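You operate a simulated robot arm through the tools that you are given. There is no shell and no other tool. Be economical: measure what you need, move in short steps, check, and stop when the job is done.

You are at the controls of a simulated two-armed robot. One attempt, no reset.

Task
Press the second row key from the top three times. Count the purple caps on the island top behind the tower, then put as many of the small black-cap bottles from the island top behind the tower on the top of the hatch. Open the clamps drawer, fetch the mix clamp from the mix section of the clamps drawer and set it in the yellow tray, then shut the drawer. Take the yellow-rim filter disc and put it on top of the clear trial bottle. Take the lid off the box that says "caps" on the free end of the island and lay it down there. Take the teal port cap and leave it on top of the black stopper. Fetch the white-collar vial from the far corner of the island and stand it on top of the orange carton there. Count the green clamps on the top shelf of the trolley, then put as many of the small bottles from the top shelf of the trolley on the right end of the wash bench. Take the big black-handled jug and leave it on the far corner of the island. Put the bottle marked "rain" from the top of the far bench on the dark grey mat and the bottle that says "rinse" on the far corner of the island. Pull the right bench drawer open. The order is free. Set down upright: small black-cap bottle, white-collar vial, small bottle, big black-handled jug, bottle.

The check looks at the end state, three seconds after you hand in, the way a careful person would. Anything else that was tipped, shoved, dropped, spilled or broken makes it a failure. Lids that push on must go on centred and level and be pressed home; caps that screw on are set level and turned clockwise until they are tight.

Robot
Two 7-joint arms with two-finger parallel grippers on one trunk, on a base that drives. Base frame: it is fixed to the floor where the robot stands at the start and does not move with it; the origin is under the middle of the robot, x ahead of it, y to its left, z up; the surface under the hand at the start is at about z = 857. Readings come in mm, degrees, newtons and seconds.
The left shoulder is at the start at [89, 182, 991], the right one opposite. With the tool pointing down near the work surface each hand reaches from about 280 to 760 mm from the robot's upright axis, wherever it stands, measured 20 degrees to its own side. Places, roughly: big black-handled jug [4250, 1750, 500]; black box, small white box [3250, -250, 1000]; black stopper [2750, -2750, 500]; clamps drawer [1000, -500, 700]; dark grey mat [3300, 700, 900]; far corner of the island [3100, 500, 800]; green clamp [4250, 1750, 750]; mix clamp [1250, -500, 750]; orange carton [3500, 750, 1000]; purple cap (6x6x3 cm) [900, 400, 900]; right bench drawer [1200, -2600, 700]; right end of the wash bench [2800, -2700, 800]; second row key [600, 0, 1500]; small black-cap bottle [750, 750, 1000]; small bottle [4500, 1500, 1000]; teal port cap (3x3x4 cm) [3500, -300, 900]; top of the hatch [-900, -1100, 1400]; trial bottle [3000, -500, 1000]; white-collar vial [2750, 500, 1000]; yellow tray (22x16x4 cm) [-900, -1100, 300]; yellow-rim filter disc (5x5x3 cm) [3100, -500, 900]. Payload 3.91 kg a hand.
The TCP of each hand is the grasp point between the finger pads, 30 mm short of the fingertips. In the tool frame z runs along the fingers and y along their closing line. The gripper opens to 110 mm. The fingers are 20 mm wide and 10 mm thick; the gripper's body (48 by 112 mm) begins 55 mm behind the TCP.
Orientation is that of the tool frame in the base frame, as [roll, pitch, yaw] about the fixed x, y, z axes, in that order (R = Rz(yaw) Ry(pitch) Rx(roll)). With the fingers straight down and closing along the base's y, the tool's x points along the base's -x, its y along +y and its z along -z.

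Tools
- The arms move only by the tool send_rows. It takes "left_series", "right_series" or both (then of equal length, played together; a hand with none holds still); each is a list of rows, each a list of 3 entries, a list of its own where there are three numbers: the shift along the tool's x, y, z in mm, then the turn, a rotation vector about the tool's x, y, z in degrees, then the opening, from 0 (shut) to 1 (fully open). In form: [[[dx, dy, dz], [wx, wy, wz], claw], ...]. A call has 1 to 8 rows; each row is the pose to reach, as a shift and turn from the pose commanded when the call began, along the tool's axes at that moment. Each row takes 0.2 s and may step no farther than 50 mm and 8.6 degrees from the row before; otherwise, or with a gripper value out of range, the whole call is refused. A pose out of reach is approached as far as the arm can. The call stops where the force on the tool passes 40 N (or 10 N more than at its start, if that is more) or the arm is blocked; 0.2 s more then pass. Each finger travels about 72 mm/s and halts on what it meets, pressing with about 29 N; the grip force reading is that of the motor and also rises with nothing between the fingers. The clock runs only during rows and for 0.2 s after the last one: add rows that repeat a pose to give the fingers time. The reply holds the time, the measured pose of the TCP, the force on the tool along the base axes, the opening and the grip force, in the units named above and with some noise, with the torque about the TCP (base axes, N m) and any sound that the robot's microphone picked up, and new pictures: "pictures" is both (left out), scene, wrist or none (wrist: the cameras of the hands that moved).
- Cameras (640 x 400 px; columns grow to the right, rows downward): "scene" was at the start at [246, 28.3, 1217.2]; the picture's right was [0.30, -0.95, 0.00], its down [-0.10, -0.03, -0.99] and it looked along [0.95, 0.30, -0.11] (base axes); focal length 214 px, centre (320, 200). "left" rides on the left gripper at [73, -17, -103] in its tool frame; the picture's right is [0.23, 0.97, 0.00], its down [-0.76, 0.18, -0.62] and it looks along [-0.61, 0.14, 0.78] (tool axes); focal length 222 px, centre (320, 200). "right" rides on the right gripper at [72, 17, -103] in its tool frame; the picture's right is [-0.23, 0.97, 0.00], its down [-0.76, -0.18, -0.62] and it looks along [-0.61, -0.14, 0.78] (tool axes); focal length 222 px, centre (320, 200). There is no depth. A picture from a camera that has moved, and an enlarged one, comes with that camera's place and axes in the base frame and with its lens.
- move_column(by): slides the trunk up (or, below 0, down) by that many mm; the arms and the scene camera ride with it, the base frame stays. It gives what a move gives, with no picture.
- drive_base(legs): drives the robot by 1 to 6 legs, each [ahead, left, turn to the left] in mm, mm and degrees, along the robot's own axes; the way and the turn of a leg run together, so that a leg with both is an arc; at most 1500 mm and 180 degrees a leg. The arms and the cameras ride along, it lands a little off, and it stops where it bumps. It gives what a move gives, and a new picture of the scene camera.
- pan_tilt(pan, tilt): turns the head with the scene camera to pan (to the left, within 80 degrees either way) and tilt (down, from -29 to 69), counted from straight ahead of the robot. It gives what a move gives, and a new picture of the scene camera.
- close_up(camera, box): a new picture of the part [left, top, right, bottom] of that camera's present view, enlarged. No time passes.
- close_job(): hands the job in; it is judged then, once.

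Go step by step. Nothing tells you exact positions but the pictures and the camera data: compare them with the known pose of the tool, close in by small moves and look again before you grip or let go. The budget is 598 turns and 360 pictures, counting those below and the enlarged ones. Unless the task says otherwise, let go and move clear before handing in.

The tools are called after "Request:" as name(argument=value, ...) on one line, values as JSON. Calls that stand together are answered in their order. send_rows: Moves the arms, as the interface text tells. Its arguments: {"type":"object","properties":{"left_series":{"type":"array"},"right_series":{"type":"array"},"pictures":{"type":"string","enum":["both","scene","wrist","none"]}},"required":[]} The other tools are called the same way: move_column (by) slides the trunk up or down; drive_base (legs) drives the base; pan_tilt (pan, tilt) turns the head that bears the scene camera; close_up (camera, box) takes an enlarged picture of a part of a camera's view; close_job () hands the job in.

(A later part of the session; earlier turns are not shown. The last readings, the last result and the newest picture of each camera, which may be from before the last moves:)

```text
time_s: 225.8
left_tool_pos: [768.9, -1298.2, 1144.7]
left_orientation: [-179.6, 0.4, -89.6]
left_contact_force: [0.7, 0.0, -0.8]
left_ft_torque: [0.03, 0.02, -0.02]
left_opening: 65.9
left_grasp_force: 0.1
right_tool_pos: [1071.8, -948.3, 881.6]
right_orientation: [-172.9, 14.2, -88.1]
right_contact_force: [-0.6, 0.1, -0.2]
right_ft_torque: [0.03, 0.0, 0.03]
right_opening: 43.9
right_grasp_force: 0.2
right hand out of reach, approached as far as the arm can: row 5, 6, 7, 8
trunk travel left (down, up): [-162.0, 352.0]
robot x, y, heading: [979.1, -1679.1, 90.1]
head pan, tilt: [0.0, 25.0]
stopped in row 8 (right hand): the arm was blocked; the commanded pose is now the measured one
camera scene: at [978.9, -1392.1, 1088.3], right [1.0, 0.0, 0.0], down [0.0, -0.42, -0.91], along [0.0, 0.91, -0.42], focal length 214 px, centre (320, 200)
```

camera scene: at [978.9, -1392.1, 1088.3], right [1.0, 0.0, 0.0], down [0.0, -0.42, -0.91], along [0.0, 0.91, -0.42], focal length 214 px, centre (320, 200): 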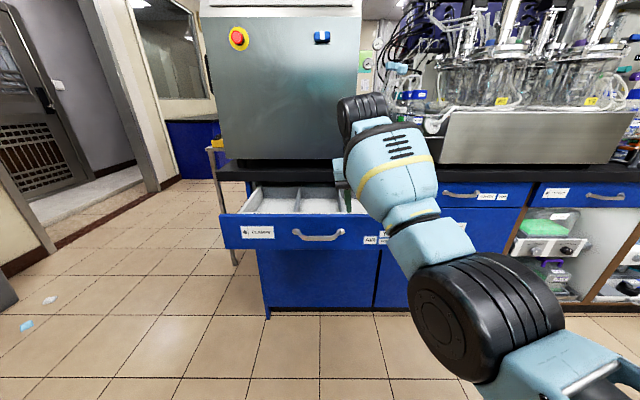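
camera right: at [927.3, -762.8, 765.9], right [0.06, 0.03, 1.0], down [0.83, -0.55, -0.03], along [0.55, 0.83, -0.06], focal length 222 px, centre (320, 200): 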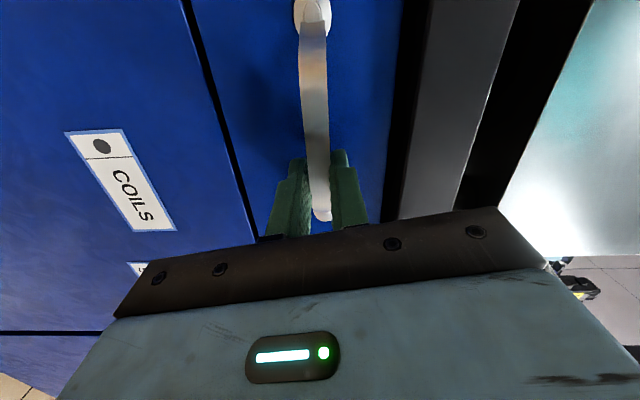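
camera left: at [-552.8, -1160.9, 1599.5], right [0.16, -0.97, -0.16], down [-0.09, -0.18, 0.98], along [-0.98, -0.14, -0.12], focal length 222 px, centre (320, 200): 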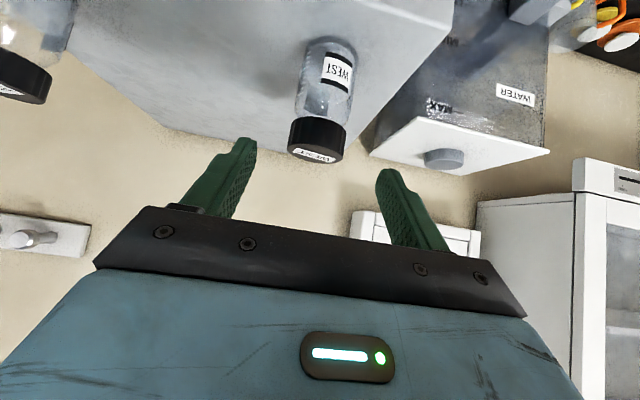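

Arm fully stretched; pull it back and level it.

Request:
send_rows(right_series=[[[16, 0, -18], [-1, 2.5, 0], 0.4], [[32, 0, -36], [-2, 5, 0], 0.4], [[48, 0, -54], [-3.5, 7.5, 0], 0.4], [[64, 0, -72], [-5, 10, 0], 0.4], [[80, 0, -90], [-6, 12, 0], 0.4], [[97, 0, -107], [-7, 14, 0], 0.4]], pictures="none")

```text
time_s: 226.3
left_tool_pos: [769.1, -1298.9, 1145.2]
left_orientation: [-179.5, 0.4, -89.6]
left_contact_force: [0.4, -0.2, 0.7]
left_ft_torque: [0.01, 0.01, -0.01]
left_opening: 66.0
left_grasp_force: 0.0
right_tool_pos: [1110.6, -963.3, 766.1]
right_orientation: [-173.3, -2.4, -92.8]
right_contact_force: [0.5, -0.7, -0.3]
right_ft_torque: [0.01, 0.03, -0.01]
right_opening: 43.8
right_grasp_force: 0.1
right hand out of reach, approached as far as the arm can: row 1, 2
trunk travel left (down, up): [-162.0, 352.0]
robot x, y, heading: [982.9, -1674.9, 90.1]
head pan, tilt: [0.0, 25.0]
stopped in row 2 (right hand): the arm was blocked; the commanded pose is now the measured one
```

Back off further, then raise and sweep inward (which freed the arm before).

Request:
drive_base(legs=[[-200, 0, 0]])

Request:
send_rows(right_series=[[[-10, 20, -20], [0, 0, 0], 0.4], [[-15, 45, -40], [0, 0, 0], 0.4], [[-20, 70, -60], [0, 0, 0], 0.4], [[-20, 95, -80], [0, 0, 0], 0.4], [[-20, 120, -100], [0, 0, 0], 0.4], [[-20, 145, -120], [0, 0, 0], 0.4], [[-20, 170, -140], [0, 0, 0], 0.4], [[-20, 190, -160], [0, 0, 0], 0.4]], pictures="scene")

```text
time_s: 227.9
left_tool_pos: [770.0, -1495.7, 1144.8]
left_orientation: [-179.6, 0.5, -89.7]
left_contact_force: [0.9, -0.2, 0.4]
left_ft_torque: [-0.02, 0.04, 0.04]
left_opening: 66.1
left_grasp_force: 0.0
right_tool_pos: [1112.2, -1159.1, 767.1]
right_orientation: [-173.3, -2.3, -92.8]
right_contact_force: [-0.8, -0.1, -0.5]
right_ft_torque: [-0.02, 0.01, 0.02]
right_opening: 43.8
right_grasp_force: 0.0
trunk travel left (down, up): [-162.0, 352.0]
robot x, y, heading: [983.7, -1869.1, 90.1]
head pan, tilt: [0.0, 25.0]
camera scene: at [980.1, -1589.0, 1088.3], right [1.0, 0.0, 0.0], down [0.0, -0.42, -0.91], along [0.0, 0.91, -0.42], focal length 214 px, centre (320, 200)
```

scene: 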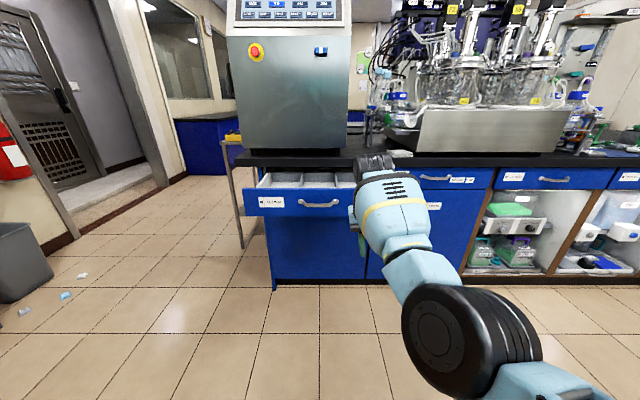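

```text
time_s: 229.4
left_tool_pos: [769.9, -1495.3, 1145.2]
left_orientation: [-179.6, 0.4, -89.7]
left_contact_force: [0.5, 0.0, 0.2]
left_ft_torque: [0.0, 0.03, 0.01]
left_opening: 66.0
left_grasp_force: 0.1
right_tool_pos: [1076.5, -1187.8, 760.0]
right_orientation: [-173.5, -12.2, -100.2]
right_contact_force: [-0.3, -1.5, 0.2]
right_ft_torque: [0.0, 0.02, 0.01]
right_opening: 43.7
right_grasp_force: 0.0
right hand out of reach, approached as far as the arm can: row 1, 2, 3, 4, 5, 6, 7
trunk travel left (down, up): [-162.0, 352.0]
robot x, y, heading: [983.4, -1873.4, 90.4]
head pan, tilt: [0.0, 25.0]
stopped in row 7 (right hand): the arm was blocked; the commanded pose is now the measured one
camera scene: at [980.3, -1588.5, 1088.2], right [1.0, 0.0, 0.0], down [0.0, -0.42, -0.91], along [0.0, 0.91, -0.42], focal length 214 px, centre (320, 200)
```

scene: 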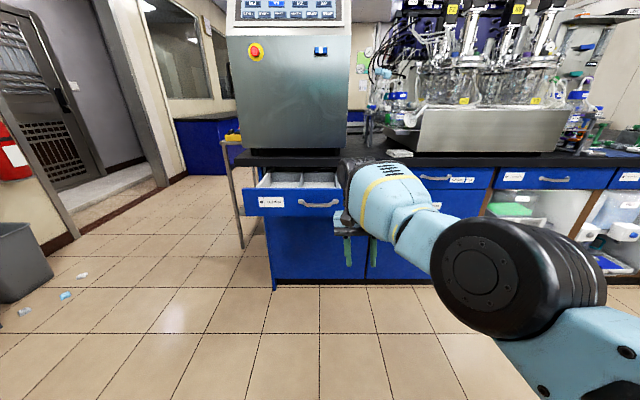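

Let the wrist yaw freely in the direction it drifts, and raise.

Request:
send_rows(right_series=[[[0, 10, -20], [0, 2, 5], 0.4], [[0, 20, -40], [0, 4, 10], 0.4], [[0, 30, -60], [0, 6, 15], 0.4], [[0, 40, -80], [0, 8, 20], 0.4], [[0, 50, -100], [0, 10, 25], 0.4], [[0, 60, -120], [0, 12, 30], 0.4], [[0, 70, -140], [0, 12, 35], 0.4], [[0, 80, -160], [0, 12, 40], 0.4]], pictures="scene")

```text
time_s: 230.6
left_tool_pos: [770.1, -1494.5, 1144.7]
left_orientation: [-179.6, 0.3, -89.8]
left_contact_force: [0.2, 0.6, -0.1]
left_ft_torque: [-0.03, 0.03, 0.01]
left_opening: 65.8
left_grasp_force: 0.1
right_tool_pos: [1158.1, -1192.9, 786.2]
right_orientation: [-154.4, -0.9, -135.8]
right_contact_force: [0.5, 0.3, 0.0]
right_ft_torque: [-0.03, 0.01, 0.01]
right_opening: 43.9
right_grasp_force: 0.0
right hand out of reach, approached as far as the arm can: row 1, 2, 3, 4, 5
trunk travel left (down, up): [-162.0, 352.0]
robot x, y, heading: [983.4, -1872.3, 90.0]
head pan, tilt: [0.0, 25.0]
stopped in row 5 (right hand): the arm was blocked; the commanded pose is now the measured one
camera scene: at [979.9, -1588.5, 1088.3], right [1.0, 0.0, 0.0], down [0.0, -0.42, -0.91], along [0.0, 0.91, -0.42], focal length 214 px, centre (320, 200)
```

scene: 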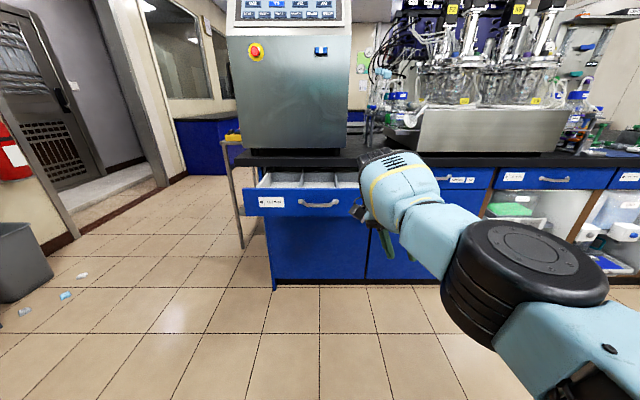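

Repeat the trick that worked: extend out to the front-right first, then sweep left.

Request:
send_rows(right_series=[[[-24, -30, -10], [-4, 0, 0], 0.4], [[-48, -60, -20], [-8, 0, 0], 0.4], [[-72, -90, -30], [-12, 0, 0], 0.4], [[-96, -120, -40], [-16, 0, 0], 0.4], [[-120, -150, -50], [-20, 0, 0], 0.4], [[-144, -180, -60], [-24, 0, 0], 0.4], [[-168, -210, -70], [-25, 0, 0], 0.4], [[-192, -240, -80], [-25, 0, 0], 0.4]], pictures="none")

```text
time_s: 232.4
left_tool_pos: [767.5, -1495.0, 1144.1]
left_orientation: [-179.4, 0.2, -89.6]
left_contact_force: [-0.4, 0.2, 0.8]
left_ft_torque: [0.0, -0.04, 0.03]
left_opening: 66.0
left_grasp_force: 0.0
right_tool_pos: [1413.8, -1203.8, 964.7]
right_orientation: [-179.5, -0.8, -135.8]
right_contact_force: [-0.5, -0.2, 0.6]
right_ft_torque: [-0.05, -0.06, 0.01]
right_opening: 43.9
right_grasp_force: 0.0
right hand out of reach, approached as far as the arm can: row 8
trunk travel left (down, up): [-162.0, 352.0]
robot x, y, heading: [982.2, -1878.7, 90.0]
head pan, tilt: [0.0, 25.0]
```

Request:
send_rows(right_series=[[[19, 22, 0], [0, 0, -4], 0.4], [[39, 44, 0], [0, 0, -8], 0.4], [[58, 66, 0], [0, 0, -12], 0.4], [[78, 88, 0], [0, 0, -16], 0.4], [[97, 110, 0], [0, 0, -20], 0.4], [[117, 132, 0], [0, 0, -24], 0.4], [[136, 155, 0], [0, 0, -28], 0.4], [[156, 178, 0], [0, 0, -32], 0.4]], pictures="none")

Request:
send_rows(right_series=[[[7, 30, 0], [0, 0, -1], 0.4], [[14, 60, 0], [0, 0, -3], 0.4], [[21, 90, 0], [0, 0, -5], 0.4], [[28, 120, 0], [0, 0, -7], 0.4], [[35, 150, 0], [0, 0, -9], 0.4], [[42, 180, 0], [0, 0, -11], 0.4], [[55, 210, 0], [0, 0, -12], 0.4], [[80, 230, 0], [0, 0, -12], 0.4]], pictures="none")

Request:
send_rows(right_series=[[[20, 0, -5], [0, 0, 0], 0.4], [[40, 0, -10], [0, 0, 0], 0.4], [[60, 0, -15], [0, 0, 0], 0.4], [[80, 0, -20], [0, 0, 0], 0.4], [[100, -5, -25], [0, 0, 0], 0.4], [[120, -10, -30], [0, 0, 0], 0.4]], pictures="scene")

```text
time_s: 234.2
left_tool_pos: [768.4, -1494.5, 1145.7]
left_orientation: [-179.6, 0.2, -89.6]
left_contact_force: [0.7, 0.1, 0.1]
left_ft_torque: [-0.02, 0.02, -0.01]
left_opening: 65.9
left_grasp_force: 0.2
right_tool_pos: [1177.0, -1178.9, 967.9]
right_orientation: [-179.9, -0.9, -103.8]
right_contact_force: [-1.7, -0.1, 0.9]
right_ft_torque: [-0.04, -0.03, -0.01]
right_opening: 43.8
right_grasp_force: 0.0
right hand out of reach, approached as far as the arm can: row 1, 2, 3, 4, 5, 6, 7, 8
trunk travel left (down, up): [-162.0, 352.0]
robot x, y, heading: [978.6, -1868.1, 90.1]
head pan, tilt: [0.0, 25.0]
```

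```text
time_s: 236.2
left_tool_pos: [770.8, -1494.8, 1145.0]
left_orientation: [-179.6, 0.3, -89.7]
left_contact_force: [1.2, -0.5, -1.0]
left_ft_torque: [-0.01, 0.02, 0.01]
left_opening: 66.0
left_grasp_force: 0.0
right_tool_pos: [1042.2, -1200.5, 967.9]
right_orientation: [176.7, 0.0, -97.3]
right_contact_force: [0.1, 0.6, -0.6]
right_ft_torque: [-0.03, 0.0, -0.01]
right_opening: 43.9
right_grasp_force: 0.1
right hand out of reach, approached as far as the arm can: row 2, 3, 4, 5, 6, 7, 8
trunk travel left (down, up): [-162.0, 352.0]
robot x, y, heading: [979.2, -1872.8, 90.3]
head pan, tilt: [0.0, 25.0]
stopped in row 8 (right hand): the arm was blocked; the commanded pose is now the measured one
```

```text
time_s: 237.8
left_tool_pos: [771.3, -1495.4, 1145.5]
left_orientation: [-179.6, 0.3, -89.7]
left_contact_force: [-0.3, 0.4, 0.4]
left_ft_torque: [-0.05, -0.03, -0.03]
left_opening: 65.8
left_grasp_force: 0.0
right_tool_pos: [1044.1, -1220.2, 1014.1]
right_orientation: [174.8, -0.8, -101.7]
right_contact_force: [0.7, 0.2, -0.1]
right_ft_torque: [-0.01, 0.0, 0.01]
right_opening: 43.9
right_grasp_force: 0.1
right hand out of reach, approached as far as the arm can: row 1, 2, 3, 4, 5, 6
trunk travel left (down, up): [-162.0, 352.0]
robot x, y, heading: [979.8, -1869.2, 90.0]
head pan, tilt: [0.0, 25.0]
stopped in row 6 (right hand): the arm was blocked; the commanded pose is now the measured one
camera scene: at [980.0, -1588.1, 1088.1], right [1.0, 0.0, 0.0], down [0.0, -0.42, -0.91], along [0.0, 0.91, -0.42], focal length 214 px, centre (320, 200)
```

scene: 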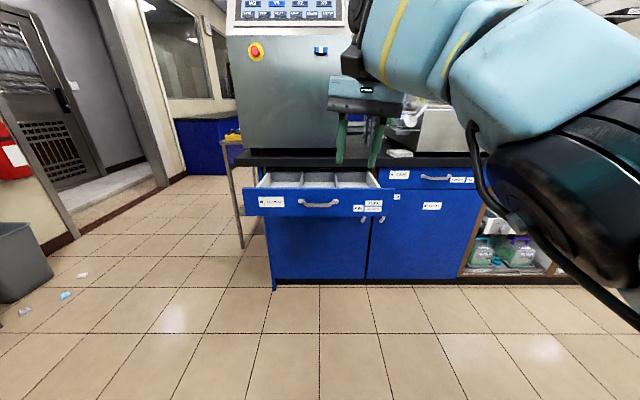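

The elbow is too high; lower the hand 200 mm, then try retracting again.

Request:
send_rows(right_series=[[[0, 10, 30], [-1, 0, 0], 0.4], [[0, 20, 60], [-2, 0, 0], 0.4], [[0, 30, 90], [-3, 0, 0], 0.4], [[0, 40, 120], [-4, 0, 0], 0.4], [[0, 50, 150], [-5, 0, 0], 0.4], [[0, 60, 180], [-5, 0, 0], 0.4], [[0, 70, 210], [-5, 0, 0], 0.4], [[10, 80, 220], [-5, 0, -5], 0.4]], pictures="none")

Request:
send_rows(right_series=[[[20, 0, 0], [0, 0, 0], 0.4], [[40, 0, 0], [0, 0, 0], 0.4], [[60, 0, 0], [0, 0, -2], 0.4], [[80, 0, 0], [0, 0, -4], 0.4], [[100, 0, 0], [0, 0, -5], 0.4], [[120, 0, 0], [0, 0, -5], 0.4]], pictures="scene")

```text
time_s: 239.8
left_tool_pos: [769.3, -1494.0, 1145.2]
left_orientation: [-179.7, 0.3, -89.7]
left_contact_force: [0.1, 0.2, -0.4]
left_ft_torque: [-0.02, -0.03, -0.04]
left_opening: 66.1
left_grasp_force: 0.1
right_tool_pos: [1022.7, -1142.8, 817.0]
right_orientation: [168.5, -0.2, -103.5]
right_contact_force: [0.0, 0.7, -0.6]
right_ft_torque: [-0.01, 0.04, 0.04]
right_opening: 44.0
right_grasp_force: 0.1
right hand out of reach, approached as far as the arm can: row 1, 2, 3, 4, 5, 6, 7, 8
trunk travel left (down, up): [-162.0, 352.0]
robot x, y, heading: [982.1, -1872.1, 90.1]
head pan, tilt: [0.0, 25.0]
stopped in row 8 (right hand): the arm was blocked; the commanded pose is now the measured one
```

```text
time_s: 241.4
left_tool_pos: [769.8, -1494.4, 1145.3]
left_orientation: [-179.7, 0.3, -89.7]
left_contact_force: [-0.5, 0.9, 0.5]
left_ft_torque: [0.01, -0.01, 0.01]
left_opening: 65.7
left_grasp_force: 0.1
right_tool_pos: [1018.9, -1146.8, 818.4]
right_orientation: [168.0, -1.5, -104.7]
right_contact_force: [-0.2, 0.1, 0.5]
right_ft_torque: [-0.01, -0.01, -0.01]
right_opening: 44.1
right_grasp_force: 0.2
right hand out of reach, approached as far as the arm can: row 1, 2, 3, 4, 5, 6
trunk travel left (down, up): [-162.0, 352.0]
robot x, y, heading: [981.0, -1874.8, 90.2]
head pan, tilt: [0.0, 25.0]
stopped in row 6 (right hand): the arm was blocked; the commanded pose is now the measured one
camera scene: at [980.0, -1588.4, 1088.2], right [1.0, 0.0, 0.0], down [0.0, -0.42, -0.91], along [0.0, 0.91, -0.42], focal length 214 px, centre (320, 200)
```

scene: 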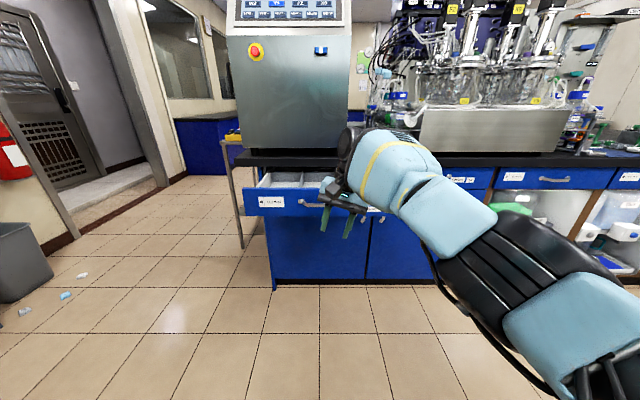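

Redo the sweep at a lower height, as in the first success. Go out to the right first.

Request:
send_rows(right_series=[[[-4, -45, 4], [2, 0, 4], 0.4], [[-8, -90, 8], [4, 0, 8], 0.4], [[-12, -135, 12], [6, 0, 12], 0.4], [[-16, -180, 16], [8, 0, 16], 0.4], [[-20, -225, 20], [10, 0, 20], 0.4], [[-24, -270, 24], [12, 0, 24], 0.4], [[-28, -315, 28], [12, 0, 28], 0.4], [[-32, -360, 33], [12, 0, 32], 0.4]], pictures="none")

Request:
send_rows(right_series=[[[-30, -30, 0], [0, 0, 0], 0.4], [[-60, -60, 0], [0, 0, 0], 0.4], [[-60, -60, 0], [0, 0, 0], 0.4]], pictures="scene")

```text
time_s: 243.2
left_tool_pos: [770.7, -1494.3, 1145.5]
left_orientation: [-179.7, 0.3, -89.7]
left_contact_force: [-0.3, 0.2, 0.0]
left_ft_torque: [-0.03, 0.02, -0.02]
left_opening: 66.1
left_grasp_force: 0.1
right_tool_pos: [1354.0, -1203.2, 711.3]
right_orientation: [-178.1, -4.3, -136.1]
right_contact_force: [0.2, -1.2, -0.3]
right_ft_torque: [0.07, 0.02, -0.02]
right_opening: 43.8
right_grasp_force: 0.2
right hand out of reach, approached as far as the arm can: row 1, 2, 3, 4
trunk travel left (down, up): [-162.0, 352.0]
robot x, y, heading: [981.8, -1873.6, 90.1]
head pan, tilt: [0.0, 25.0]
```

```text
time_s: 244.0
left_tool_pos: [768.5, -1495.2, 1145.8]
left_orientation: [-179.6, 0.3, -89.8]
left_contact_force: [-0.3, -0.6, 0.5]
left_ft_torque: [0.0, -0.03, -0.01]
left_opening: 66.2
left_grasp_force: 0.0
right_tool_pos: [1441.4, -1207.5, 708.4]
right_orientation: [-178.0, -4.4, -136.4]
right_contact_force: [0.6, 0.3, -0.1]
right_ft_torque: [-0.03, 0.02, 0.01]
right_opening: 44.2
right_grasp_force: 0.0
trunk travel left (down, up): [-162.0, 352.0]
robot x, y, heading: [979.5, -1872.8, 89.8]
head pan, tilt: [0.0, 25.0]
camera scene: at [979.5, -1588.4, 1088.2], right [1.0, 0.0, 0.0], down [0.0, -0.42, -0.91], along [0.0, 0.91, -0.42], focal length 214 px, centre (320, 200)
```

scene: 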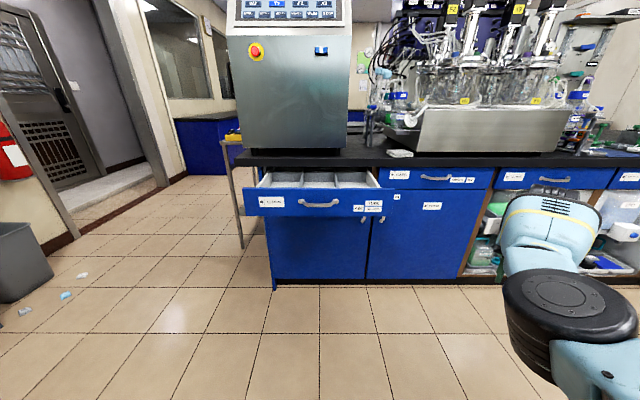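

Good configuration now. Sweep left.

Request:
send_rows(right_series=[[[19, 19, -8], [0, 0, -4], 0.4], [[38, 38, -16], [0, 0, -8], 0.4], [[57, 57, -25], [0, 0, -12], 0.4], [[77, 77, -33], [0, 0, -16], 0.4], [[96, 96, -42], [0, 1, -20], 0.4], [[115, 115, -50], [0, 2, -24], 0.4], [[135, 135, -58], [0, 3, -28], 0.4], [[154, 153, -67], [0, 4, -32], 0.4]], pictures="none")

Request:
send_rows(right_series=[[[7, 30, 0], [0, 0, -1], 0.4], [[14, 60, 0], [0, 0, -3], 0.4], [[21, 90, 0], [0, 0, -5], 0.4], [[28, 120, 0], [0, 0, -7], 0.4], [[35, 150, 0], [0, 0, -9], 0.4], [[42, 180, 0], [0, 0, -11], 0.4], [[48, 210, 0], [0, 0, -12], 0.4], [[54, 240, 0], [0, 0, -12], 0.4]], pictures="scene")

```text
time_s: 246.0
left_tool_pos: [769.5, -1494.7, 1146.1]
left_orientation: [-179.7, 0.3, -89.7]
left_contact_force: [0.1, -0.7, -0.8]
left_ft_torque: [0.01, 0.02, 0.01]
left_opening: 65.9
left_grasp_force: 0.0
right_tool_pos: [1266.8, -1205.8, 744.3]
right_orientation: [-179.8, -12.2, -108.2]
right_contact_force: [-0.1, 0.1, -0.1]
right_ft_torque: [0.03, -0.01, 0.0]
right_opening: 44.2
right_grasp_force: 0.1
right hand out of reach, approached as far as the arm can: row 8
trunk travel left (down, up): [-162.0, 352.0]
robot x, y, heading: [982.2, -1873.7, 90.4]
head pan, tilt: [0.0, 25.0]
stopped in row 8 (right hand): the arm was blocked; the commanded pose is now the measured one
```

```text
time_s: 248.0
left_tool_pos: [769.3, -1495.2, 1144.9]
left_orientation: [-179.5, 0.3, -89.7]
left_contact_force: [0.3, -0.4, -0.7]
left_ft_torque: [0.04, -0.01, 0.01]
left_opening: 66.0
left_grasp_force: 0.0
right_tool_pos: [1056.6, -1182.3, 736.2]
right_orientation: [178.2, -13.7, -98.4]
right_contact_force: [-1.0, 0.8, 0.1]
right_ft_torque: [0.02, -0.01, -0.04]
right_opening: 43.9
right_grasp_force: 0.1
right hand out of reach, approached as far as the arm can: row 2, 3, 4, 5, 6, 8
trunk travel left (down, up): [-162.0, 352.0]
robot x, y, heading: [981.2, -1871.0, 90.1]
head pan, tilt: [0.0, 25.0]
stopped in row 8 (right hand): the arm was blocked; the commanded pose is now the measured one
camera scene: at [980.0, -1588.3, 1088.1], right [1.0, 0.0, 0.0], down [0.0, -0.42, -0.91], along [0.0, 0.91, -0.42], focal length 214 px, centre (320, 200)
```

scene: 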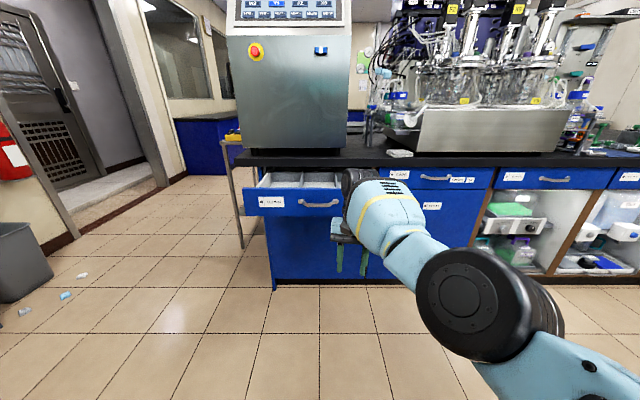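

Now fix the pitch and retract.

Request:
send_rows(right_series=[[[10, 10, 0], [0, -3, 0], 0.4], [[20, 20, 0], [0, -6, 0], 0.4], [[35, 30, 0], [0, -9, 0], 0.4], [[50, 40, 0], [0, -12, 0], 0.4], [[70, 40, 0], [0, -14, 0], 0.4], [[90, 40, 0], [0, -14, -2], 0.4], [[110, 40, 0], [0, -14, -4], 0.4], [[130, 40, 0], [0, -14, -6], 0.4]], pictures="scene")

```text
time_s: 250.0
left_tool_pos: [770.4, -1494.5, 1145.5]
left_orientation: [-179.6, 0.3, -89.7]
left_contact_force: [-0.1, 0.0, 0.5]
left_ft_torque: [0.0, 0.02, 0.04]
left_opening: 66.2
left_grasp_force: 0.0
right_tool_pos: [1011.1, -1192.2, 716.2]
right_orientation: [178.4, 0.8, -97.0]
right_contact_force: [0.3, 0.2, 0.3]
right_ft_torque: [0.01, -0.01, 0.04]
right_opening: 44.0
right_grasp_force: 0.0
right hand out of reach, approached as far as the arm can: row 1, 2, 3, 4, 5, 6, 7, 8
trunk travel left (down, up): [-162.0, 352.0]
robot x, y, heading: [980.9, -1869.4, 89.9]
head pan, tilt: [0.0, 25.0]
stopped in row 8 (right hand): the arm was blocked; the commanded pose is now the measured one
camera scene: at [979.9, -1588.3, 1088.1], right [1.0, 0.0, 0.0], down [0.0, -0.42, -0.91], along [0.0, 0.91, -0.42], focal length 214 px, centre (320, 200)
```

scene: 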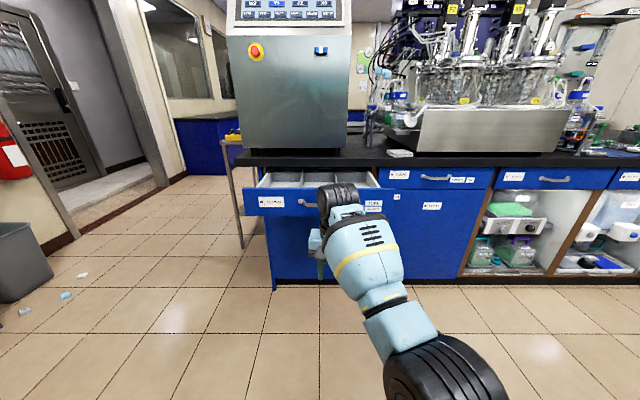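

Request:
send_rows(right_series=[[[10, 30, -10], [0, 0, 0], 0.4], [[20, 60, -20], [0, 0, 0], 0.4], [[30, 90, -30], [0, 0, -2], 0.4], [[40, 120, -40], [0, 0, -4], 0.4], [[50, 140, -50], [0, 0, -6], 0.4], [[70, 150, -60], [0, 0, -6], 0.4], [[90, 150, -60], [0, 0, -6], 0.4], [[110, 150, -60], [0, 0, -6], 0.4]], pictures="scene")

```text
time_s: 251.2
left_tool_pos: [769.6, -1494.8, 1145.3]
left_orientation: [-179.5, 0.3, -89.8]
left_contact_force: [-0.5, -0.1, 0.2]
left_ft_torque: [0.01, 0.0, 0.02]
left_opening: 65.9
left_grasp_force: 0.0
right_tool_pos: [968.7, -1174.0, 758.7]
right_orientation: [177.8, 0.6, -100.7]
right_contact_force: [0.6, -0.6, 0.2]
right_ft_torque: [0.0, 0.03, -0.01]
right_opening: 44.3
right_grasp_force: 0.0
right hand out of reach, approached as far as the arm can: row 4, 5
trunk travel left (down, up): [-162.0, 352.0]
robot x, y, heading: [980.2, -1870.0, 90.4]
head pan, tilt: [0.0, 25.0]
stopped in row 5 (right hand): the arm was blocked; the commanded pose is now the measured one
camera scene: at [979.9, -1588.5, 1088.2], right [1.0, 0.0, 0.0], down [0.0, -0.42, -0.91], along [0.0, 0.91, -0.42], focal length 214 px, centre (320, 200)
```

scene: 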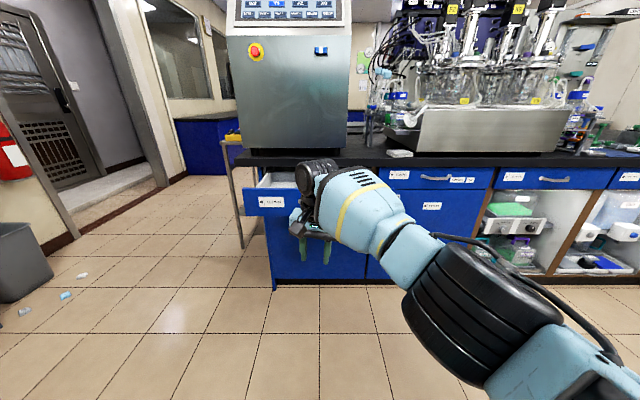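

This matches the earlier good posture. Retract straight back.

Request:
send_rows(right_series=[[[20, 0, -5], [0, 0, 0], 0.4], [[40, 0, -10], [0, 0, 0], 0.4], [[60, 0, -15], [0, 0, 0], 0.4], [[80, 0, -20], [0, 0, 0], 0.4], [[100, -10, -25], [0, 0, 0], 0.4], [[120, -20, -30], [0, 0, 0], 0.4], [[140, -30, -35], [0, 0, 0], 0.4], [[160, -40, -40], [0, 0, 0], 0.4]], pictures="none")

```text
time_s: 253.0
left_tool_pos: [769.3, -1494.8, 1146.1]
left_orientation: [-179.6, 0.4, -89.7]
left_contact_force: [0.4, 0.2, -0.3]
left_ft_torque: [0.01, -0.03, 0.02]
left_opening: 66.3
left_grasp_force: 0.0
right_tool_pos: [978.1, -1343.1, 795.6]
right_orientation: [178.0, 0.5, -100.5]
right_contact_force: [-0.2, 0.1, -0.1]
right_ft_torque: [0.0, -0.02, -0.02]
right_opening: 43.8
right_grasp_force: 0.0
trunk travel left (down, up): [-162.0, 352.0]
robot x, y, heading: [982.6, -1873.5, 90.1]
head pan, tilt: [0.0, 25.0]
```

Recovered. Now raise and drive to the drawer so the right hand hovers over the MIX section.

Request:
move_column(by=100)

Request:
send_rows(right_series=[[[0, -10, -15], [0.5, 0, -3], 0.4], [[0, -20, -30], [1, 0, -6], 0.4], [[0, -30, -45], [2, 0, -10], 0.4]], pictures="none")

Request:
drive_base(legs=[[500, -80, 0]])

Request:
send_rows(right_series=[[[0, 0, 0], [0, 0, 0], 0.4]], pictures="wrist")

```text
time_s: 254.3
left_tool_pos: [769.6, -1505.5, 1250.4]
left_orientation: [-179.4, 1.9, -89.7]
left_contact_force: [0.1, 0.7, 0.4]
left_ft_torque: [0.01, 0.02, -0.02]
left_opening: 66.1
left_grasp_force: 0.1
right_tool_pos: [979.5, -1339.7, 893.9]
right_orientation: [178.0, 0.5, -100.4]
right_contact_force: [-0.2, -0.2, -0.7]
right_ft_torque: [0.01, 0.03, -0.01]
right_opening: 43.8
right_grasp_force: 0.0
trunk travel left (down, up): [-262.0, 252.0]
robot x, y, heading: [981.4, -1875.3, 90.2]
head pan, tilt: [0.0, 25.0]
```

```text
time_s: 255.1
left_tool_pos: [769.2, -1508.2, 1250.7]
left_orientation: [-179.4, 2.1, -89.8]
left_contact_force: [-0.7, 0.1, -0.2]
left_ft_torque: [0.02, -0.03, 0.03]
left_opening: 65.9
left_grasp_force: 0.0
right_tool_pos: [1007.4, -1346.1, 940.9]
right_orientation: [-179.9, 0.6, -90.4]
right_contact_force: [-0.8, 0.3, 0.1]
right_ft_torque: [0.02, 0.0, -0.04]
right_opening: 44.0
right_grasp_force: 0.0
trunk travel left (down, up): [-262.0, 252.0]
robot x, y, heading: [981.8, -1872.6, 90.0]
head pan, tilt: [0.0, 25.0]
```

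```text
time_s: 258.1
left_tool_pos: [849.9, -1018.1, 1249.9]
left_orientation: [-179.4, 1.9, -90.0]
left_contact_force: [0.6, 0.0, 0.3]
left_ft_torque: [0.01, -0.01, -0.01]
left_opening: 65.7
left_grasp_force: 0.1
right_tool_pos: [1088.5, -857.6, 939.9]
right_orientation: [-180.0, 0.7, -90.6]
right_contact_force: [-0.1, -0.2, -0.4]
right_ft_torque: [-0.01, 0.0, 0.02]
right_opening: 44.1
right_grasp_force: 0.0
trunk travel left (down, up): [-262.0, 252.0]
robot x, y, heading: [1064.0, -1386.0, 89.8]
head pan, tilt: [0.0, 25.0]
camera scene: at [1059.9, -1136.1, 1198.9], right [1.0, 0.0, 0.0], down [0.0, -0.42, -0.91], along [0.0, 0.91, -0.42], focal length 214 px, centre (320, 200)
```

scene: 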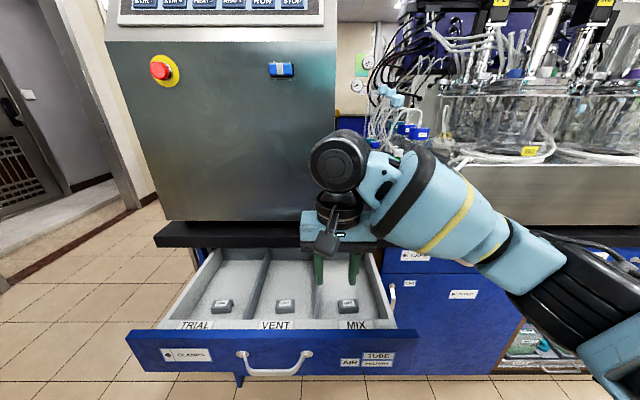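

```text
time_s: 258.4
left_tool_pos: [848.6, -1018.7, 1250.0]
left_orientation: [-179.4, 2.0, -89.8]
left_contact_force: [-0.9, 0.2, 0.0]
left_ft_torque: [-0.01, 0.02, -0.01]
left_opening: 66.2
left_grasp_force: 0.1
right_tool_pos: [1088.7, -859.0, 939.8]
right_orientation: [-179.9, 0.8, -90.6]
right_contact_force: [-0.9, 1.5, 1.0]
right_ft_torque: [-0.01, -0.01, -0.01]
right_opening: 43.9
right_grasp_force: 0.0
trunk travel left (down, up): [-262.0, 252.0]
robot x, y, heading: [1060.9, -1379.9, 89.9]
head pan, tilt: [0.0, 25.0]
camera right: at [1070.1, -932.7, 1043.5], right [-0.97, 0.24, 0.0], down [0.18, 0.75, 0.63], along [0.15, 0.61, -0.77], focal length 222 px, centre (320, 200)
```

right: 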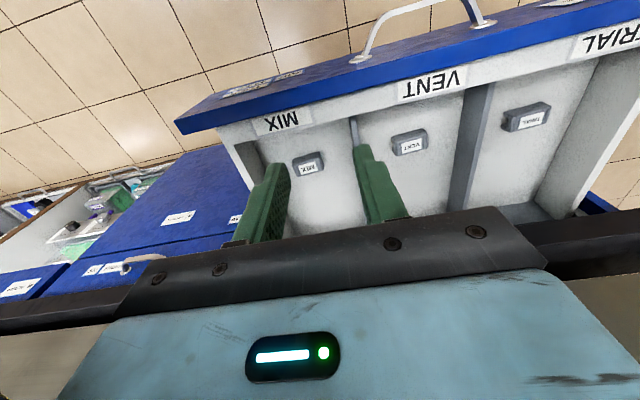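

Request:
close_up(camera="scene", box=[310, 270, 390, 335])

Request:
close_up(camera="right", box=[260, 120, 360, 190])

```text
6.15 times, centred on (350, 302) of scene
camera zoom: at [1059.8, -1136.6, 1199.0], right [1.0, 0.0, 0.0], down [0.0, -0.42, -0.91], along [0.0, 0.91, -0.42], focal length 1320 px, centre (135, -431)
```

zoom: 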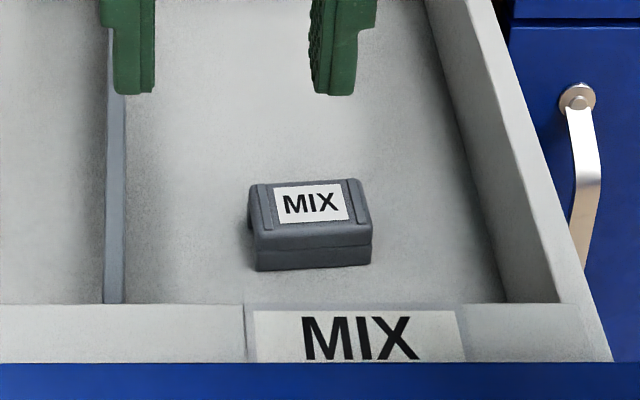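

```text
5.71 times, centred on (310, 155) of right
camera zoom: at [1070.1, -932.7, 1043.5], right [-0.97, 0.24, 0.0], down [0.18, 0.75, 0.63], along [0.15, 0.61, -0.77], focal length 1269 px, centre (377, 457)
```

zoom: 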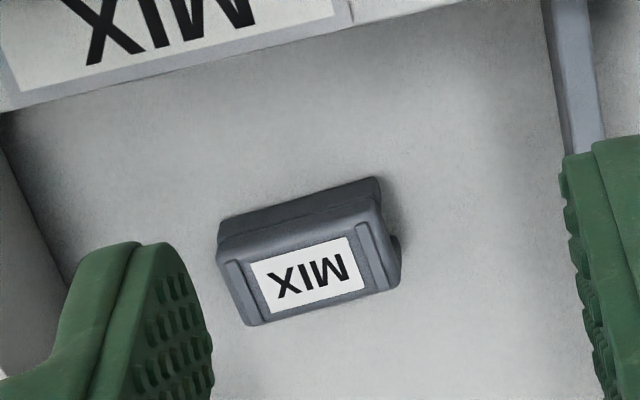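

MIX clamp is a ~47×28×22 mm block at ≈[1127,-771]. Move over it.

Request:
send_rows(right_series=[[[-30, -12, 0], [0, 0, 0], 0.75], [[-60, -24, 10], [0, 0, 0], 0.75], [[-88, -37, 40], [0, 0.8, 0], 0.75], [[-88, -37, 80], [0, 0.8, 0], 0.75], [[-88, -37, 110], [0, 0.8, 0], 0.75], [[-88, -37, 110], [0, 0.8, 0], 0.75]], pictures="wrist")

```text
time_s: 259.9
left_tool_pos: [849.5, -1018.9, 1250.0]
left_orientation: [-179.5, 2.0, -89.8]
left_contact_force: [1.0, 0.7, -0.2]
left_ft_torque: [0.01, 0.0, 0.0]
left_opening: 65.9
left_grasp_force: 0.2
right_tool_pos: [1128.6, -768.4, 832.7]
right_orientation: [-180.0, -0.1, -90.7]
right_contact_force: [0.5, 0.1, 0.6]
right_ft_torque: [-0.02, 0.01, 0.0]
right_opening: 82.5
right_grasp_force: 0.0
trunk travel left (down, up): [-262.0, 252.0]
robot x, y, heading: [1059.8, -1385.1, 90.2]
head pan, tilt: [0.0, 25.0]
camera right: at [1110.0, -841.0, 936.2], right [-0.97, 0.24, 0.0], down [0.18, 0.76, 0.62], along [0.15, 0.6, -0.78], focal length 222 px, centre (320, 200)
```

right: 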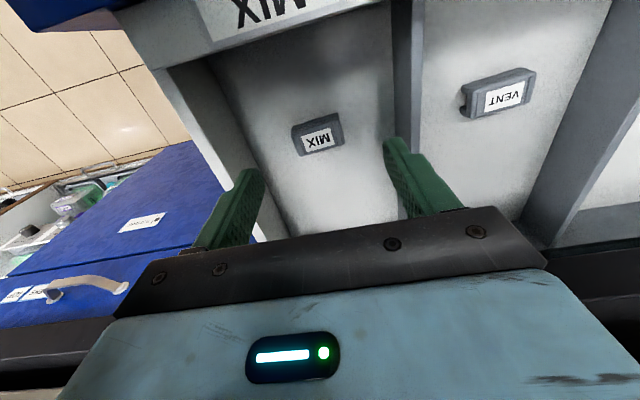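

Request:
send_rows(right_series=[[[-5, -1, 15], [0, 0, 0], 0.75], [[-11, -3, 30], [0, 0, 0], 0.75], [[-11, -3, 45], [0, 0, 0], 0.75]], pictures="wrist")

```text
time_s: 260.6
left_tool_pos: [849.7, -1017.1, 1250.3]
left_orientation: [-179.4, 1.9, -90.0]
left_contact_force: [-0.4, -0.2, -0.1]
left_ft_torque: [-0.01, -0.01, 0.0]
left_opening: 66.0
left_grasp_force: 0.0
right_tool_pos: [1130.1, -758.1, 785.0]
right_orientation: [180.0, 0.0, -90.6]
right_contact_force: [0.0, 0.6, 0.0]
right_ft_torque: [0.0, -0.04, 0.04]
right_opening: 82.4
right_grasp_force: 0.1
trunk travel left (down, up): [-262.0, 252.0]
robot x, y, heading: [1058.1, -1386.1, 89.7]
head pan, tilt: [0.0, 25.0]
camera right: at [1112.8, -831.0, 890.9], right [-0.97, 0.24, 0.0], down [0.18, 0.76, 0.62], along [0.15, 0.6, -0.78], focal length 222 px, centre (320, 200)
```

right: 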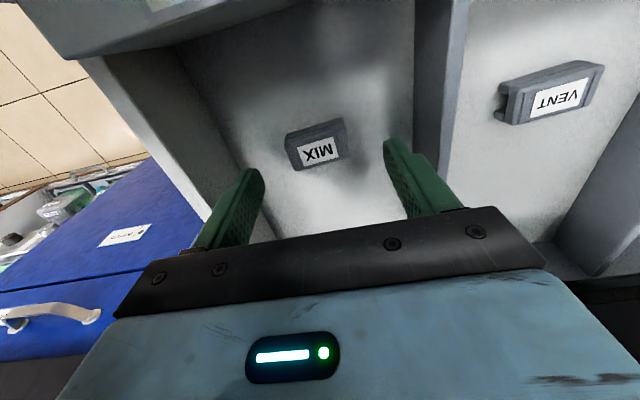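

Request:
send_rows(right_series=[[[-9, -2, 10], [0, 0, 0], 0.75], [[-9, -2, 20], [0, 0, 0], 0.75], [[-9, -2, 30], [0, 0, 0], 0.75], [[-9, -2, 40], [0, 0, 0], 0.75]], pictures="wrist")

```text
time_s: 261.6
left_tool_pos: [849.5, -1018.7, 1249.7]
left_orientation: [-179.4, 2.0, -89.8]
left_contact_force: [-0.2, 0.3, -0.8]
left_ft_torque: [0.01, -0.03, -0.02]
left_opening: 65.9
left_grasp_force: 0.0
right_tool_pos: [1132.8, -748.1, 744.9]
right_orientation: [-179.9, -0.1, -90.6]
right_contact_force: [-0.7, 1.1, -0.5]
right_ft_torque: [0.0, 0.0, 0.0]
right_opening: 82.5
right_grasp_force: 0.1
trunk travel left (down, up): [-262.0, 252.0]
robot x, y, heading: [1059.0, -1384.6, 90.1]
head pan, tilt: [0.0, 25.0]
camera right: at [1114.8, -822.2, 849.9], right [-0.97, 0.24, 0.0], down [0.18, 0.76, 0.62], along [0.15, 0.6, -0.78], focal length 222 px, centre (320, 200)
```

right: 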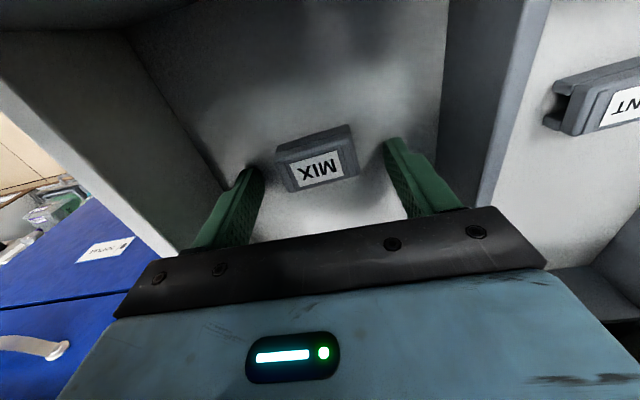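

Tips are at the clamp's top level. Lower in 4 mm steps and close.

Request:
send_rows(right_series=[[[-1, 0, 5], [0, 0, 0], 0.75], [[-1, 0, 10], [0, 0, 0], 0.75], [[-1, 0, 14], [0, 0, 0], 0.75], [[-1, 0, 17], [0, 0, 0], 0.75]], pictures="none")

```text
time_s: 262.4
left_tool_pos: [848.7, -1017.2, 1250.8]
left_orientation: [-179.4, 1.9, -89.8]
left_contact_force: [-0.2, -0.1, -0.4]
left_ft_torque: [-0.07, -0.01, 0.03]
left_opening: 66.1
left_grasp_force: 0.1
right_tool_pos: [1131.7, -744.9, 744.5]
right_orientation: [180.0, 0.9, -90.5]
right_contact_force: [0.8, 0.1, 16.7]
right_ft_torque: [-0.19, -0.74, -0.15]
right_opening: 82.6
right_grasp_force: 0.1
trunk travel left (down, up): [-262.0, 252.0]
robot x, y, heading: [1060.2, -1382.9, 89.8]
head pan, tilt: [0.0, 25.0]
stopped in row 3 (right hand): the force on the tool passed its limit at 45 N (the readings are from after the stop); the commanded pose is now the measured one
```

Tips touched the drawer floor (z≈713), so the clamp's centre is nearer y≈-756. Raise slightly, shift, and close.

Request:
send_rows(right_series=[[[0, 0, -4], [0, 0, 0], 0.75], [[10, 0, -4], [0, 0, 0], 0.75], [[10, 0, -4], [0, 0, 0], 0.6], [[10, 0, -4], [0, 0, 0], 0.3], [[10, 0, -4], [0, 0, 0], 0.3], [[10, 0, -4], [0, 0, 0], 0.3]], pictures="wrist")

```text
time_s: 263.8
left_tool_pos: [849.3, -1019.4, 1250.6]
left_orientation: [-179.4, 2.0, -89.8]
left_contact_force: [-0.4, 0.9, -1.4]
left_ft_torque: [-0.02, 0.01, 0.03]
left_opening: 66.2
left_grasp_force: 0.1
right_tool_pos: [1132.3, -755.4, 745.6]
right_orientation: [-180.0, 0.5, -90.5]
right_contact_force: [0.5, 0.2, -0.2]
right_ft_torque: [0.0, 0.0, -0.03]
right_opening: 47.8
right_grasp_force: 29.2
trunk travel left (down, up): [-262.0, 252.0]
robot x, y, heading: [1060.3, -1383.8, 89.9]
head pan, tilt: [0.0, 25.0]
camera right: at [1113.8, -829.3, 848.8], right [-0.97, 0.24, 0.0], down [0.18, 0.75, 0.63], along [0.15, 0.61, -0.78], focal length 222 px, centre (320, 200)
```

right: 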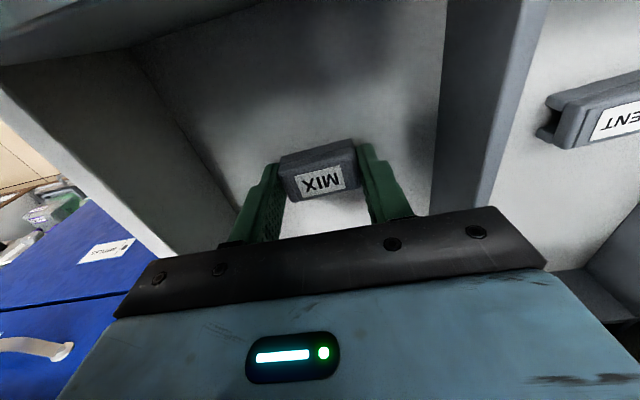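

Clamp held. Lift it out and retract, then back off.

Request:
send_rows(right_series=[[[0, 0, -40], [0, 0, 0], 0.25], [[0, 0, -85], [0, 0, 0], 0.25], [[0, 0, -130], [0, 0, 0], 0.25], [[20, 0, -170], [0, 0, 0], 0.25], [[50, 0, -200], [0, 0, 0], 0.25], [[85, 0, -220], [0, 0, 0], 0.25], [[125, 0, -230], [0, 0, 0], 0.25], [[160, 0, -230], [0, 0, 0], 0.25]], pictures="none")

Request:
drive_base(legs=[[-230, 0, 0]])

Request:
send_rows(left_series=[[[-20, 0, 35], [0, -7, 0], 0], [[-40, 0, 70], [0, -14, 0], 0], [[-60, 0, 105], [0, -21, 0], 0], [[-80, 0, 140], [0, -28, 0], 0], [[-100, 0, 175], [0, -35, 0], 0], [[-120, 0, 210], [0, -42, 0], 0], [[-140, 0, 245], [0, -49, 0], 0], [[-160, 0, 280], [0, -56, 0], 0]], pictures="scene")

```text
time_s: 265.6
left_tool_pos: [849.7, -1019.0, 1251.2]
left_orientation: [-179.4, 2.0, -89.8]
left_contact_force: [0.7, -0.2, 0.1]
left_ft_torque: [-0.04, 0.01, -0.03]
left_opening: 65.8
left_grasp_force: 0.1
right_tool_pos: [1130.1, -915.3, 975.0]
right_orientation: [180.0, 0.5, -90.6]
right_contact_force: [-1.3, 0.3, 1.2]
right_ft_torque: [0.02, 0.0, 0.01]
right_opening: 47.3
right_grasp_force: 28.8
trunk travel left (down, up): [-262.0, 252.0]
robot x, y, heading: [1061.2, -1386.8, 89.8]
head pan, tilt: [0.0, 25.0]
```

```text
time_s: 267.3
left_tool_pos: [849.9, -1247.8, 1250.7]
left_orientation: [-179.3, 2.0, -90.0]
left_contact_force: [1.0, -0.1, 0.3]
left_ft_torque: [0.02, -0.02, 0.03]
left_opening: 66.1
left_grasp_force: 0.1
right_tool_pos: [1129.4, -1145.8, 975.8]
right_orientation: [-180.0, 0.6, -90.7]
right_contact_force: [0.0, -0.5, -0.2]
right_ft_torque: [0.01, -0.08, 0.01]
right_opening: 47.0
right_grasp_force: 29.0
trunk travel left (down, up): [-262.0, 252.0]
robot x, y, heading: [1059.0, -1611.1, 89.8]
head pan, tilt: [0.0, 25.0]
camera scene: at [1059.9, -1366.5, 1199.1], right [1.0, 0.0, 0.0], down [0.0, -0.42, -0.91], along [0.0, 0.91, -0.42], focal length 214 px, centre (320, 200)
```

scene: 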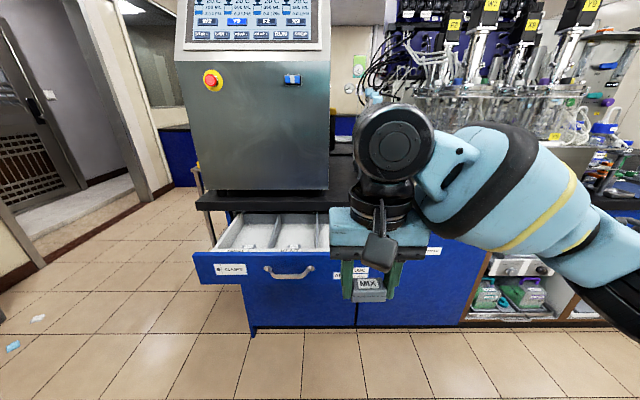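

```text
time_s: 269.1
left_tool_pos: [853.8, -1075.7, 971.1]
left_orientation: [-178.7, 57.8, -88.8]
left_contact_force: [-0.7, 0.6, 0.8]
left_ft_torque: [0.01, 0.01, -0.01]
left_opening: 0.0
left_grasp_force: 29.0
right_tool_pos: [1127.4, -1144.4, 973.4]
right_orientation: [-180.0, 0.6, -90.8]
right_contact_force: [0.4, 0.0, 0.0]
right_ft_torque: [-0.02, 0.0, 0.0]
right_opening: 47.0
right_grasp_force: 29.7
trunk travel left (down, up): [-262.0, 252.0]
robot x, y, heading: [1060.1, -1611.2, 89.4]
head pan, tilt: [0.0, 25.0]
camera scene: at [1059.3, -1364.6, 1198.6], right [1.0, 0.0, 0.0], down [0.0, -0.42, -0.91], along [0.0, 0.91, -0.42], focal length 214 px, centre (320, 200)
```

scene: 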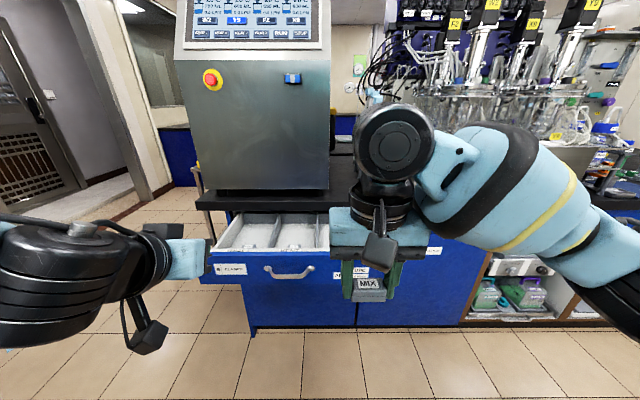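

Lower the left (closed) fingers to drawer-panel height.

Request:
send_rows(left_series=[[[32, -7, 20], [0, -3, 0], 0], [[64, -14, 40], [0, -6, 0], 0], [[96, -21, 60], [0, -9, 0], 0], [[128, -28, 80], [0, -12, 0], 0], [[161, -33, 101], [0, -14, 0], 0]], pictures="both")

```text
time_s: 270.3
left_tool_pos: [887.4, -1079.1, 786.8]
left_orientation: [-178.0, 72.0, -88.2]
left_contact_force: [-0.5, 0.7, 0.2]
left_ft_torque: [0.0, -0.01, 0.03]
left_opening: 0.0
left_grasp_force: 29.1
right_tool_pos: [1128.9, -1144.1, 974.5]
right_orientation: [-179.9, 0.6, -90.7]
right_contact_force: [0.5, 0.2, -0.2]
right_ft_torque: [-0.02, -0.02, 0.01]
right_opening: 47.1
right_grasp_force: 29.0
trunk travel left (down, up): [-262.0, 252.0]
robot x, y, heading: [1059.2, -1610.5, 89.6]
head pan, tilt: [0.0, 25.0]
camera scene: at [1059.5, -1365.6, 1198.9], right [1.0, 0.0, 0.0], down [0.0, -0.42, -0.91], along [0.0, 0.91, -0.42], focal length 214 px, centre (320, 200)
camera left: at [905.2, -1200.0, 747.9], right [-0.97, -0.07, -0.23], down [-0.19, -0.36, 0.91], along [-0.14, 0.93, 0.33], focal length 222 px, centre (320, 200)
```

scene: 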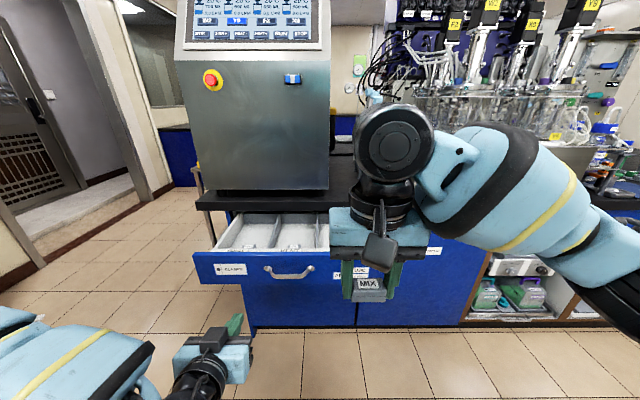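
left: 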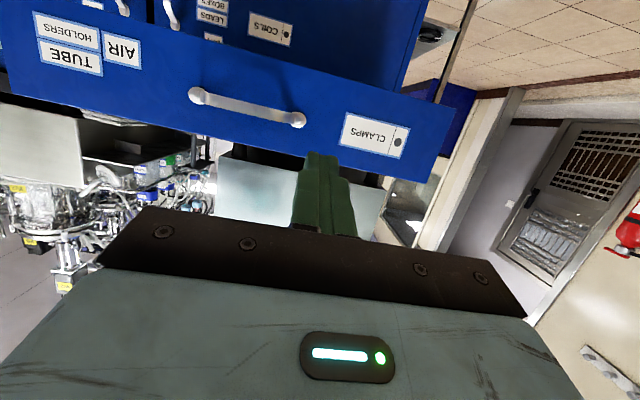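

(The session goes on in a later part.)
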